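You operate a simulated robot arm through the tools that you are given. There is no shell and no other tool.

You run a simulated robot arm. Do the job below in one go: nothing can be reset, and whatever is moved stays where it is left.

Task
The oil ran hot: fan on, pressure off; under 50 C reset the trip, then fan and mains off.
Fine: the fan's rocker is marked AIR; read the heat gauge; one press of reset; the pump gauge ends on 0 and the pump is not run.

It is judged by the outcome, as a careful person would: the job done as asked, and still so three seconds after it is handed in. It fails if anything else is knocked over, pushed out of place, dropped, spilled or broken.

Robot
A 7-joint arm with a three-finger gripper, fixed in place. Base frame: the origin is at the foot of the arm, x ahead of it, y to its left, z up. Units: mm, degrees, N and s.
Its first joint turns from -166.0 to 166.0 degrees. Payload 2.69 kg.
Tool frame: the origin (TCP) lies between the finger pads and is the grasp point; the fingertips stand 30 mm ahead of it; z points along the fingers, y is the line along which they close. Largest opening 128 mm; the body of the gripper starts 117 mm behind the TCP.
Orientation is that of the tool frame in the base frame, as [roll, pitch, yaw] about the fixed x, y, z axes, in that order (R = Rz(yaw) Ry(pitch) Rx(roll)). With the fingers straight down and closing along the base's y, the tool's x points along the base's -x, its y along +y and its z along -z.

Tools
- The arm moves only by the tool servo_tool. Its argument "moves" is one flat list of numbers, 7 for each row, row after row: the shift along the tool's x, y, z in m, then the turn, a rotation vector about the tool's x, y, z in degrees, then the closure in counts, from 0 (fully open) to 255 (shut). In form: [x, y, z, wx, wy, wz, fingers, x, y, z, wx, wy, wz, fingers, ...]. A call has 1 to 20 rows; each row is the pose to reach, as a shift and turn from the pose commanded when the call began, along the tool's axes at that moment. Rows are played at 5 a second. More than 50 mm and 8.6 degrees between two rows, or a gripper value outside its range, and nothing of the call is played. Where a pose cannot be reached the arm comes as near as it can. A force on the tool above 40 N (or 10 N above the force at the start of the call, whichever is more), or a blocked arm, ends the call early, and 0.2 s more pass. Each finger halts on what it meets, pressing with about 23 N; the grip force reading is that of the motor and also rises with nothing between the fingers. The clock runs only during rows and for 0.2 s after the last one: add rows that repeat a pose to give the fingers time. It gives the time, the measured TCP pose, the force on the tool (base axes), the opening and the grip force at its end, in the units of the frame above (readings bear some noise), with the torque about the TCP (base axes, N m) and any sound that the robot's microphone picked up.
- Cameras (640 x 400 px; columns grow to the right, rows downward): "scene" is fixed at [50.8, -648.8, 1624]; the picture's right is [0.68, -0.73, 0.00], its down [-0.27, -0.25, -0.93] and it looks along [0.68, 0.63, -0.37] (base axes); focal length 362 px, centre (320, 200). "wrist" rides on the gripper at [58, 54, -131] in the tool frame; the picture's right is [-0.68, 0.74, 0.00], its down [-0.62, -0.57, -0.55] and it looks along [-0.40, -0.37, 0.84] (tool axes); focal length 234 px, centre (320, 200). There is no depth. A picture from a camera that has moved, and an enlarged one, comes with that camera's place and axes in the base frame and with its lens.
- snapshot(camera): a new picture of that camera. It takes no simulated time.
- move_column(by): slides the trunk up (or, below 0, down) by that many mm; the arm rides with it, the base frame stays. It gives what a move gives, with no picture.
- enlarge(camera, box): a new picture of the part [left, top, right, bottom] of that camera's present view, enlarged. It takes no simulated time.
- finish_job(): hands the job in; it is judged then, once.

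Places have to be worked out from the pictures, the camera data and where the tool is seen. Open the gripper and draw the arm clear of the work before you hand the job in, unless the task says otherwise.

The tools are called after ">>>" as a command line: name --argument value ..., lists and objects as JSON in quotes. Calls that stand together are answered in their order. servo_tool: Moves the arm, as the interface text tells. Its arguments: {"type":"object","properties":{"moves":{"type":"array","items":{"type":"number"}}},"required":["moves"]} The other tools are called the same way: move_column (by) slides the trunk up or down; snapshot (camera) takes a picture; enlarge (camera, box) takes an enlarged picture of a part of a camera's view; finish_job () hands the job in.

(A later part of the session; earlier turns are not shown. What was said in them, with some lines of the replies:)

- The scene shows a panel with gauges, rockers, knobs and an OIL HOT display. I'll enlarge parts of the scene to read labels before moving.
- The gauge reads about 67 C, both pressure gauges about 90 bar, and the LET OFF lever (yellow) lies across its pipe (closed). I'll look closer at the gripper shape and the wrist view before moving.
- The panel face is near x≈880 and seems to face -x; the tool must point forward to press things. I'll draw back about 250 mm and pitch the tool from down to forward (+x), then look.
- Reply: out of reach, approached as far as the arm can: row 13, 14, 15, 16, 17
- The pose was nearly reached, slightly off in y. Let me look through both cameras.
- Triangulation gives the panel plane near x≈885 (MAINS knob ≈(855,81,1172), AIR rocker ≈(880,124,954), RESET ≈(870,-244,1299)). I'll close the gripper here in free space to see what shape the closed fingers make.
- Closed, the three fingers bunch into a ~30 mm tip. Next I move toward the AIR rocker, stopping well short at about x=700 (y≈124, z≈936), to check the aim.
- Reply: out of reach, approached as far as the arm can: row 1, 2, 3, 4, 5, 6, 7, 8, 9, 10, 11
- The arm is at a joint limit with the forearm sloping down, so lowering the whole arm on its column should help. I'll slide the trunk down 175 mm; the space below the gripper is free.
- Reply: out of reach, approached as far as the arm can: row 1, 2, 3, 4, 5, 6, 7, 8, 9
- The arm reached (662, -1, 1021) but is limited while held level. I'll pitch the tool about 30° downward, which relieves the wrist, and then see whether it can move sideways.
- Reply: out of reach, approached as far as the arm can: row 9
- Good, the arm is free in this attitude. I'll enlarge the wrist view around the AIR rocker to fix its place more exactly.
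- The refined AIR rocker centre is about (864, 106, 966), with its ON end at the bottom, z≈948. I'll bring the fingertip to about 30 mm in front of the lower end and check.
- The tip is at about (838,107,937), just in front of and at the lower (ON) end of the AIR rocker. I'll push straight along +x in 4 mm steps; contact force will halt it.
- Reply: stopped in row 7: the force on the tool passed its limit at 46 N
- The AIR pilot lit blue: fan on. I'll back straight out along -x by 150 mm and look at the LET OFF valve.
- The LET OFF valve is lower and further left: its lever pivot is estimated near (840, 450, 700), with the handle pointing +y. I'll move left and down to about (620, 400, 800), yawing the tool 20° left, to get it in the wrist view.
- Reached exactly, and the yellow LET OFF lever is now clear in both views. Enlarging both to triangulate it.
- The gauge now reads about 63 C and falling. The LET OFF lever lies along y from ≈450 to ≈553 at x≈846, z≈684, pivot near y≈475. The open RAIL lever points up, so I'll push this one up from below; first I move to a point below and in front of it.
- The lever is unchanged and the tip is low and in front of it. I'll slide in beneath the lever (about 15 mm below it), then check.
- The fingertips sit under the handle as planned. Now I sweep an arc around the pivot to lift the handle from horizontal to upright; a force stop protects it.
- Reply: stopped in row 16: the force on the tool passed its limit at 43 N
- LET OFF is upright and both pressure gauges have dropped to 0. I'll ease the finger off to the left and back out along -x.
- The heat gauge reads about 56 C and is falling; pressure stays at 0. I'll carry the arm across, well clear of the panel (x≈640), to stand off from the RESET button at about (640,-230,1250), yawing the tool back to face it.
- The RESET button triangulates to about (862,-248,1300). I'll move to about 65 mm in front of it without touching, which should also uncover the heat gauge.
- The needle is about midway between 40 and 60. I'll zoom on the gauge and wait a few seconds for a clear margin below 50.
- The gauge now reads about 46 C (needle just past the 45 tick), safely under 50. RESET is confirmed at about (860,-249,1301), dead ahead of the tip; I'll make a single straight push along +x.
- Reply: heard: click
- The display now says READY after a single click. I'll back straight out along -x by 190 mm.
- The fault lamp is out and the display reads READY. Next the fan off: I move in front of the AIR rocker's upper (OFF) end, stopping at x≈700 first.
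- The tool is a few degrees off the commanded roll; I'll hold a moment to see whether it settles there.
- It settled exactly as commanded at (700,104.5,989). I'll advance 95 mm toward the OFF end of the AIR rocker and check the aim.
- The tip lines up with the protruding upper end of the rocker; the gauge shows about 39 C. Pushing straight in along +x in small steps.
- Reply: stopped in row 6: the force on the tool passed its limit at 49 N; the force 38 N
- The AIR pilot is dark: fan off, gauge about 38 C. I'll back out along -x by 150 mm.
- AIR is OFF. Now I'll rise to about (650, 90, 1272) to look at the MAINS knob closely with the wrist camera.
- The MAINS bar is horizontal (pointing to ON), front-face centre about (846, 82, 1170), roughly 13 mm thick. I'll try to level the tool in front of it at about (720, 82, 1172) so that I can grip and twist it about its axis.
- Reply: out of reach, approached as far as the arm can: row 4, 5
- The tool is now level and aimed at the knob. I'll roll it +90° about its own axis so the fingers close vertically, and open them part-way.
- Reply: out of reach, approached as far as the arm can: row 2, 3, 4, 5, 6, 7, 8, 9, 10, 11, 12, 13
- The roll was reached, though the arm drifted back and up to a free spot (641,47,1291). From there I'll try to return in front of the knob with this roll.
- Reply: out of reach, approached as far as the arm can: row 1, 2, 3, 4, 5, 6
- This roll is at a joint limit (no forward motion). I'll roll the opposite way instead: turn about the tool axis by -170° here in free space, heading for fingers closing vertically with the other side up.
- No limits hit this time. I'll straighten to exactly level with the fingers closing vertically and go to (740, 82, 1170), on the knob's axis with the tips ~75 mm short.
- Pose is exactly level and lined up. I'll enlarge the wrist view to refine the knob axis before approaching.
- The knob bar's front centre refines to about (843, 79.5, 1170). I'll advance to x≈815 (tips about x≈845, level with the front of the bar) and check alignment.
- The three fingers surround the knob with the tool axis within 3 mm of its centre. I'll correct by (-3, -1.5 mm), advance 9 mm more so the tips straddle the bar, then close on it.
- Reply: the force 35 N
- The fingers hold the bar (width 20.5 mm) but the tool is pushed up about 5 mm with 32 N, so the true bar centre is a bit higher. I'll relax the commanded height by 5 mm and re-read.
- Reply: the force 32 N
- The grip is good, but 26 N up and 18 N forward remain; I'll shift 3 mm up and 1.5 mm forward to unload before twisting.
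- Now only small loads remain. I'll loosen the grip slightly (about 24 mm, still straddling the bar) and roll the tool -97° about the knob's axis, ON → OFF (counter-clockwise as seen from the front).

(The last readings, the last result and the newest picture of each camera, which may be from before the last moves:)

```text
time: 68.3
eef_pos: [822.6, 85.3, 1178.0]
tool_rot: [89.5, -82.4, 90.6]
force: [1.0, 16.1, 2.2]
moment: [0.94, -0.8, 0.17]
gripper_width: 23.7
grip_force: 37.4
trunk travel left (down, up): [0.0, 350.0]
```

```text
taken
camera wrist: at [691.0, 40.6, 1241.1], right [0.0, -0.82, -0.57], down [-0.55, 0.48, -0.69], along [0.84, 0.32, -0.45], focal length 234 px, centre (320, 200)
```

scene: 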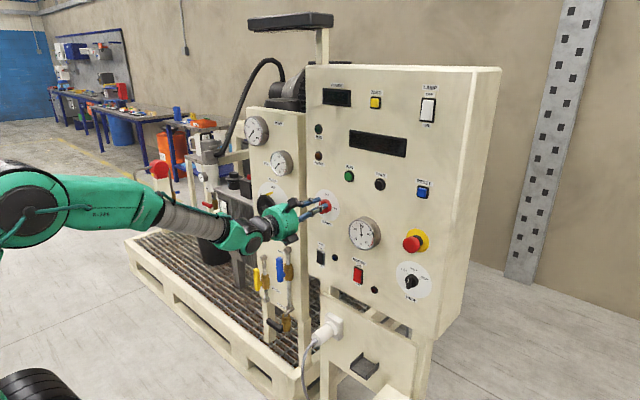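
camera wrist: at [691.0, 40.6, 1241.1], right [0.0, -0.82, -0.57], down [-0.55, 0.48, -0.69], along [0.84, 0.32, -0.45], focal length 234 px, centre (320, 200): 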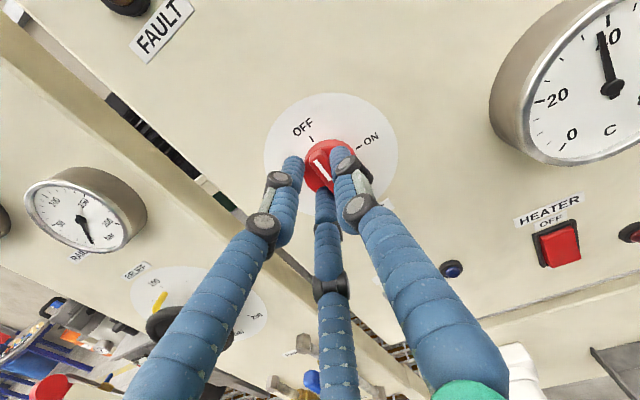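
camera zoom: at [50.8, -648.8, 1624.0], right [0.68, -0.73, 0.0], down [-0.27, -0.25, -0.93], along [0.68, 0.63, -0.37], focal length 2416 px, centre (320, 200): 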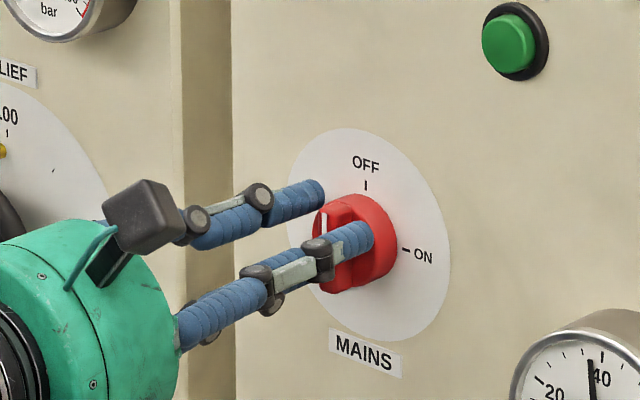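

All displays are dark and the knob mark points up to OFF. I'll check closely, then open the fingers in place.

>>> enlarge --camera "wrist" --box '[240, 80, 420, 200]'

>>> servo_tool --moves '[0, 0, 0, 0, 0, 0, 180, 0, 0, 0, 0, 0, 0, 140, 0, 0, 0, 0, 0, 0, 120, 0, 0, 0, 0, 0, 0, 120]'

>>> enlarge --camera "wrist" --box '[240, 80, 420, 200]'

```text
3.33 times, centred on (330, 140) of wrist
camera zoom: at [691.0, 40.6, 1241.1], right [0.0, -0.82, -0.57], down [-0.55, 0.48, -0.69], along [0.84, 0.32, -0.45], focal length 781 px, centre (287, 400)
```

zoom: 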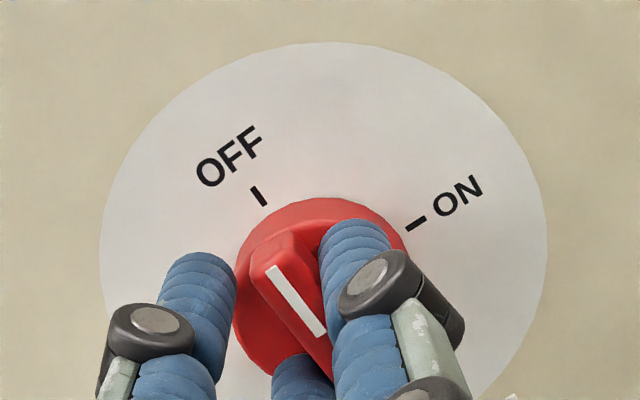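

```text
time: 69.3
eef_pos: [823.1, 84.1, 1176.0]
tool_rot: [89.9, -82.5, 90.0]
force: [-0.5, 0.2, -0.9]
moment: [0.0, -0.03, 0.01]
gripper_width: 67.6
grip_force: 0.0
trunk travel left (down, up): [0.0, 350.0]
```

```text
3.33 times, centred on (330, 140) of wrist
camera zoom: at [691.0, 38.8, 1240.3], right [0.0, -0.82, -0.58], down [-0.55, 0.48, -0.68], along [0.84, 0.32, -0.45], focal length 781 px, centre (287, 400)
```

zoom: 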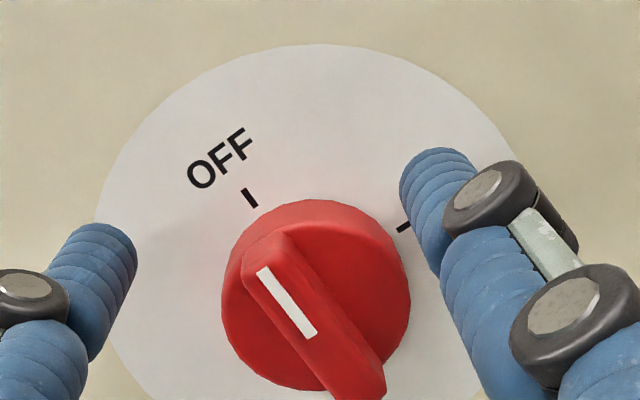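

The knob stands at OFF, aligned with its mark, and the fingers are clear of it. I'll draw straight back along -x by 200 mm.

>>> servo_tool --moves '[0, 0, -0.03, 0, 0, 0, 120, 0, 0, -0.07, 0, 0, 0, 120, 0, 0, -0.11, 0, 0, 0, 100, 0, 0, -0.15, 0, 0, 0, 60, 0, 0, -0.19, 0, 0, 0, 0, 0, 0, -0.22, 0, 0, 0, 0, 0, 0, -0.22, 0, 0, 0, 0]'

>>> snapshot --camera "scene"

>>> enlarge --camera "scene" --box '[290, 80, 450, 310]'

>>> enlarge --camera "scene" --box '[230, 100, 310, 180]'

>>> enlarge --camera "scene" --box '[240, 180, 340, 300]'

```text
time: 70.9
eef_pos: [604.7, 81.8, 1176.3]
tool_rot: [89.6, -82.6, 90.4]
force: [0.1, 0.1, 0.2]
moment: [0.0, -0.02, -0.04]
gripper_width: 128.0
grip_force: 0.1
trunk travel left (down, up): [0.0, 350.0]
```

```text
taken
```

scene: 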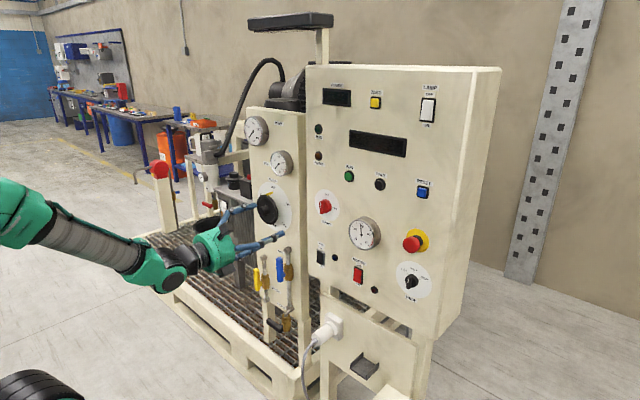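

```text
1.74 times, centred on (370, 195) of scene
camera zoom: at [50.8, -648.8, 1624.0], right [0.68, -0.73, 0.0], down [-0.27, -0.25, -0.93], along [0.68, 0.63, -0.37], focal length 630 px, centre (233, 209)
```

zoom: 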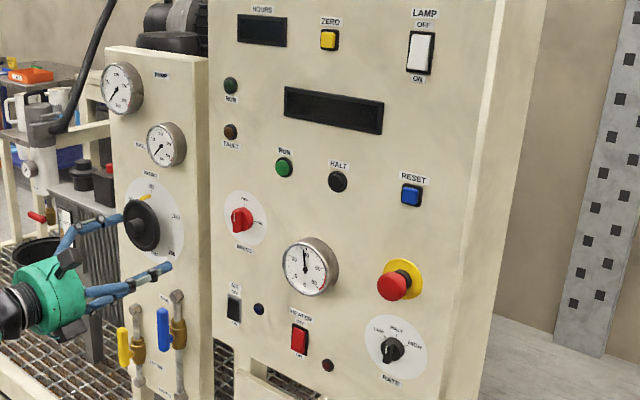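

```text
5.00 times, centred on (270, 140) of scene
camera zoom: at [50.8, -648.8, 1624.0], right [0.68, -0.73, 0.0], down [-0.27, -0.25, -0.93], along [0.68, 0.63, -0.37], focal length 1812 px, centre (570, 500)
```

zoom: 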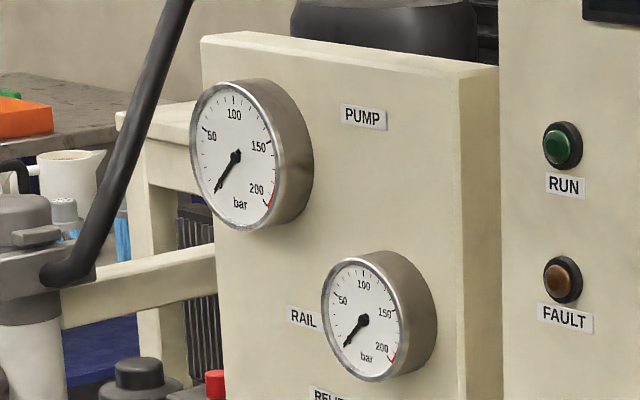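

```text
3.33 times, centred on (290, 240) of scene
camera zoom: at [50.8, -648.8, 1624.0], right [0.68, -0.73, 0.0], down [-0.27, -0.25, -0.93], along [0.68, 0.63, -0.37], focal length 1208 px, centre (420, 67)
```

zoom: 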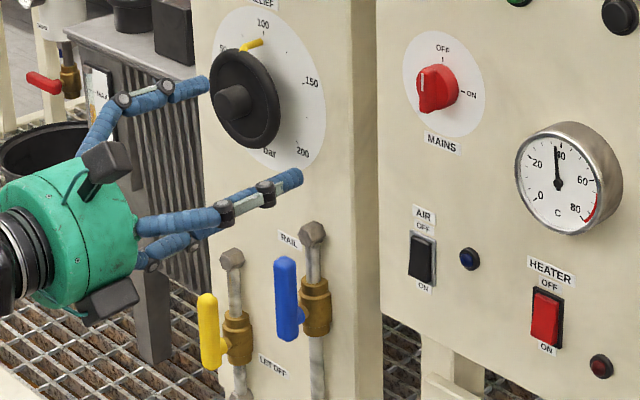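

MAINS is on OFF, AIR is on OFF, the fault lamp is out, both pressure gauges sit at 0 with LET OFF open, and everything else is as it was. The gripper is open and about 230 mm clear of the panel, so I hand in the job.

>>> finish_job

```text
The job is handed in.
```

The job is done and handed in; I haven't been given the result of the judging.

- **Fan on:** I pressed the AIR rocker to ON and its pilot lit.
- **Pressure off:** I turned the LET OFF lever upright, and both the pump and rail gauges fell to 0. I left the lever open. The pump was not run.
- **Trip reset:** I waited until the heat gauge read about 46 C, then pressed RESET once. There was one click, the display went from OIL HOT to READY and the fault lamp went out.
- **Fan and mains off:** I pressed AIR to OFF and turned MAINS to OFF. The displays are dark and the knob lines up with its OFF mark.

In the last pictures the pump gauge is on 0, the heat gauge reads about 38 C, and nothing else looks moved. The gripper is open, with its fingertips more than 200 mm clear of the panel.
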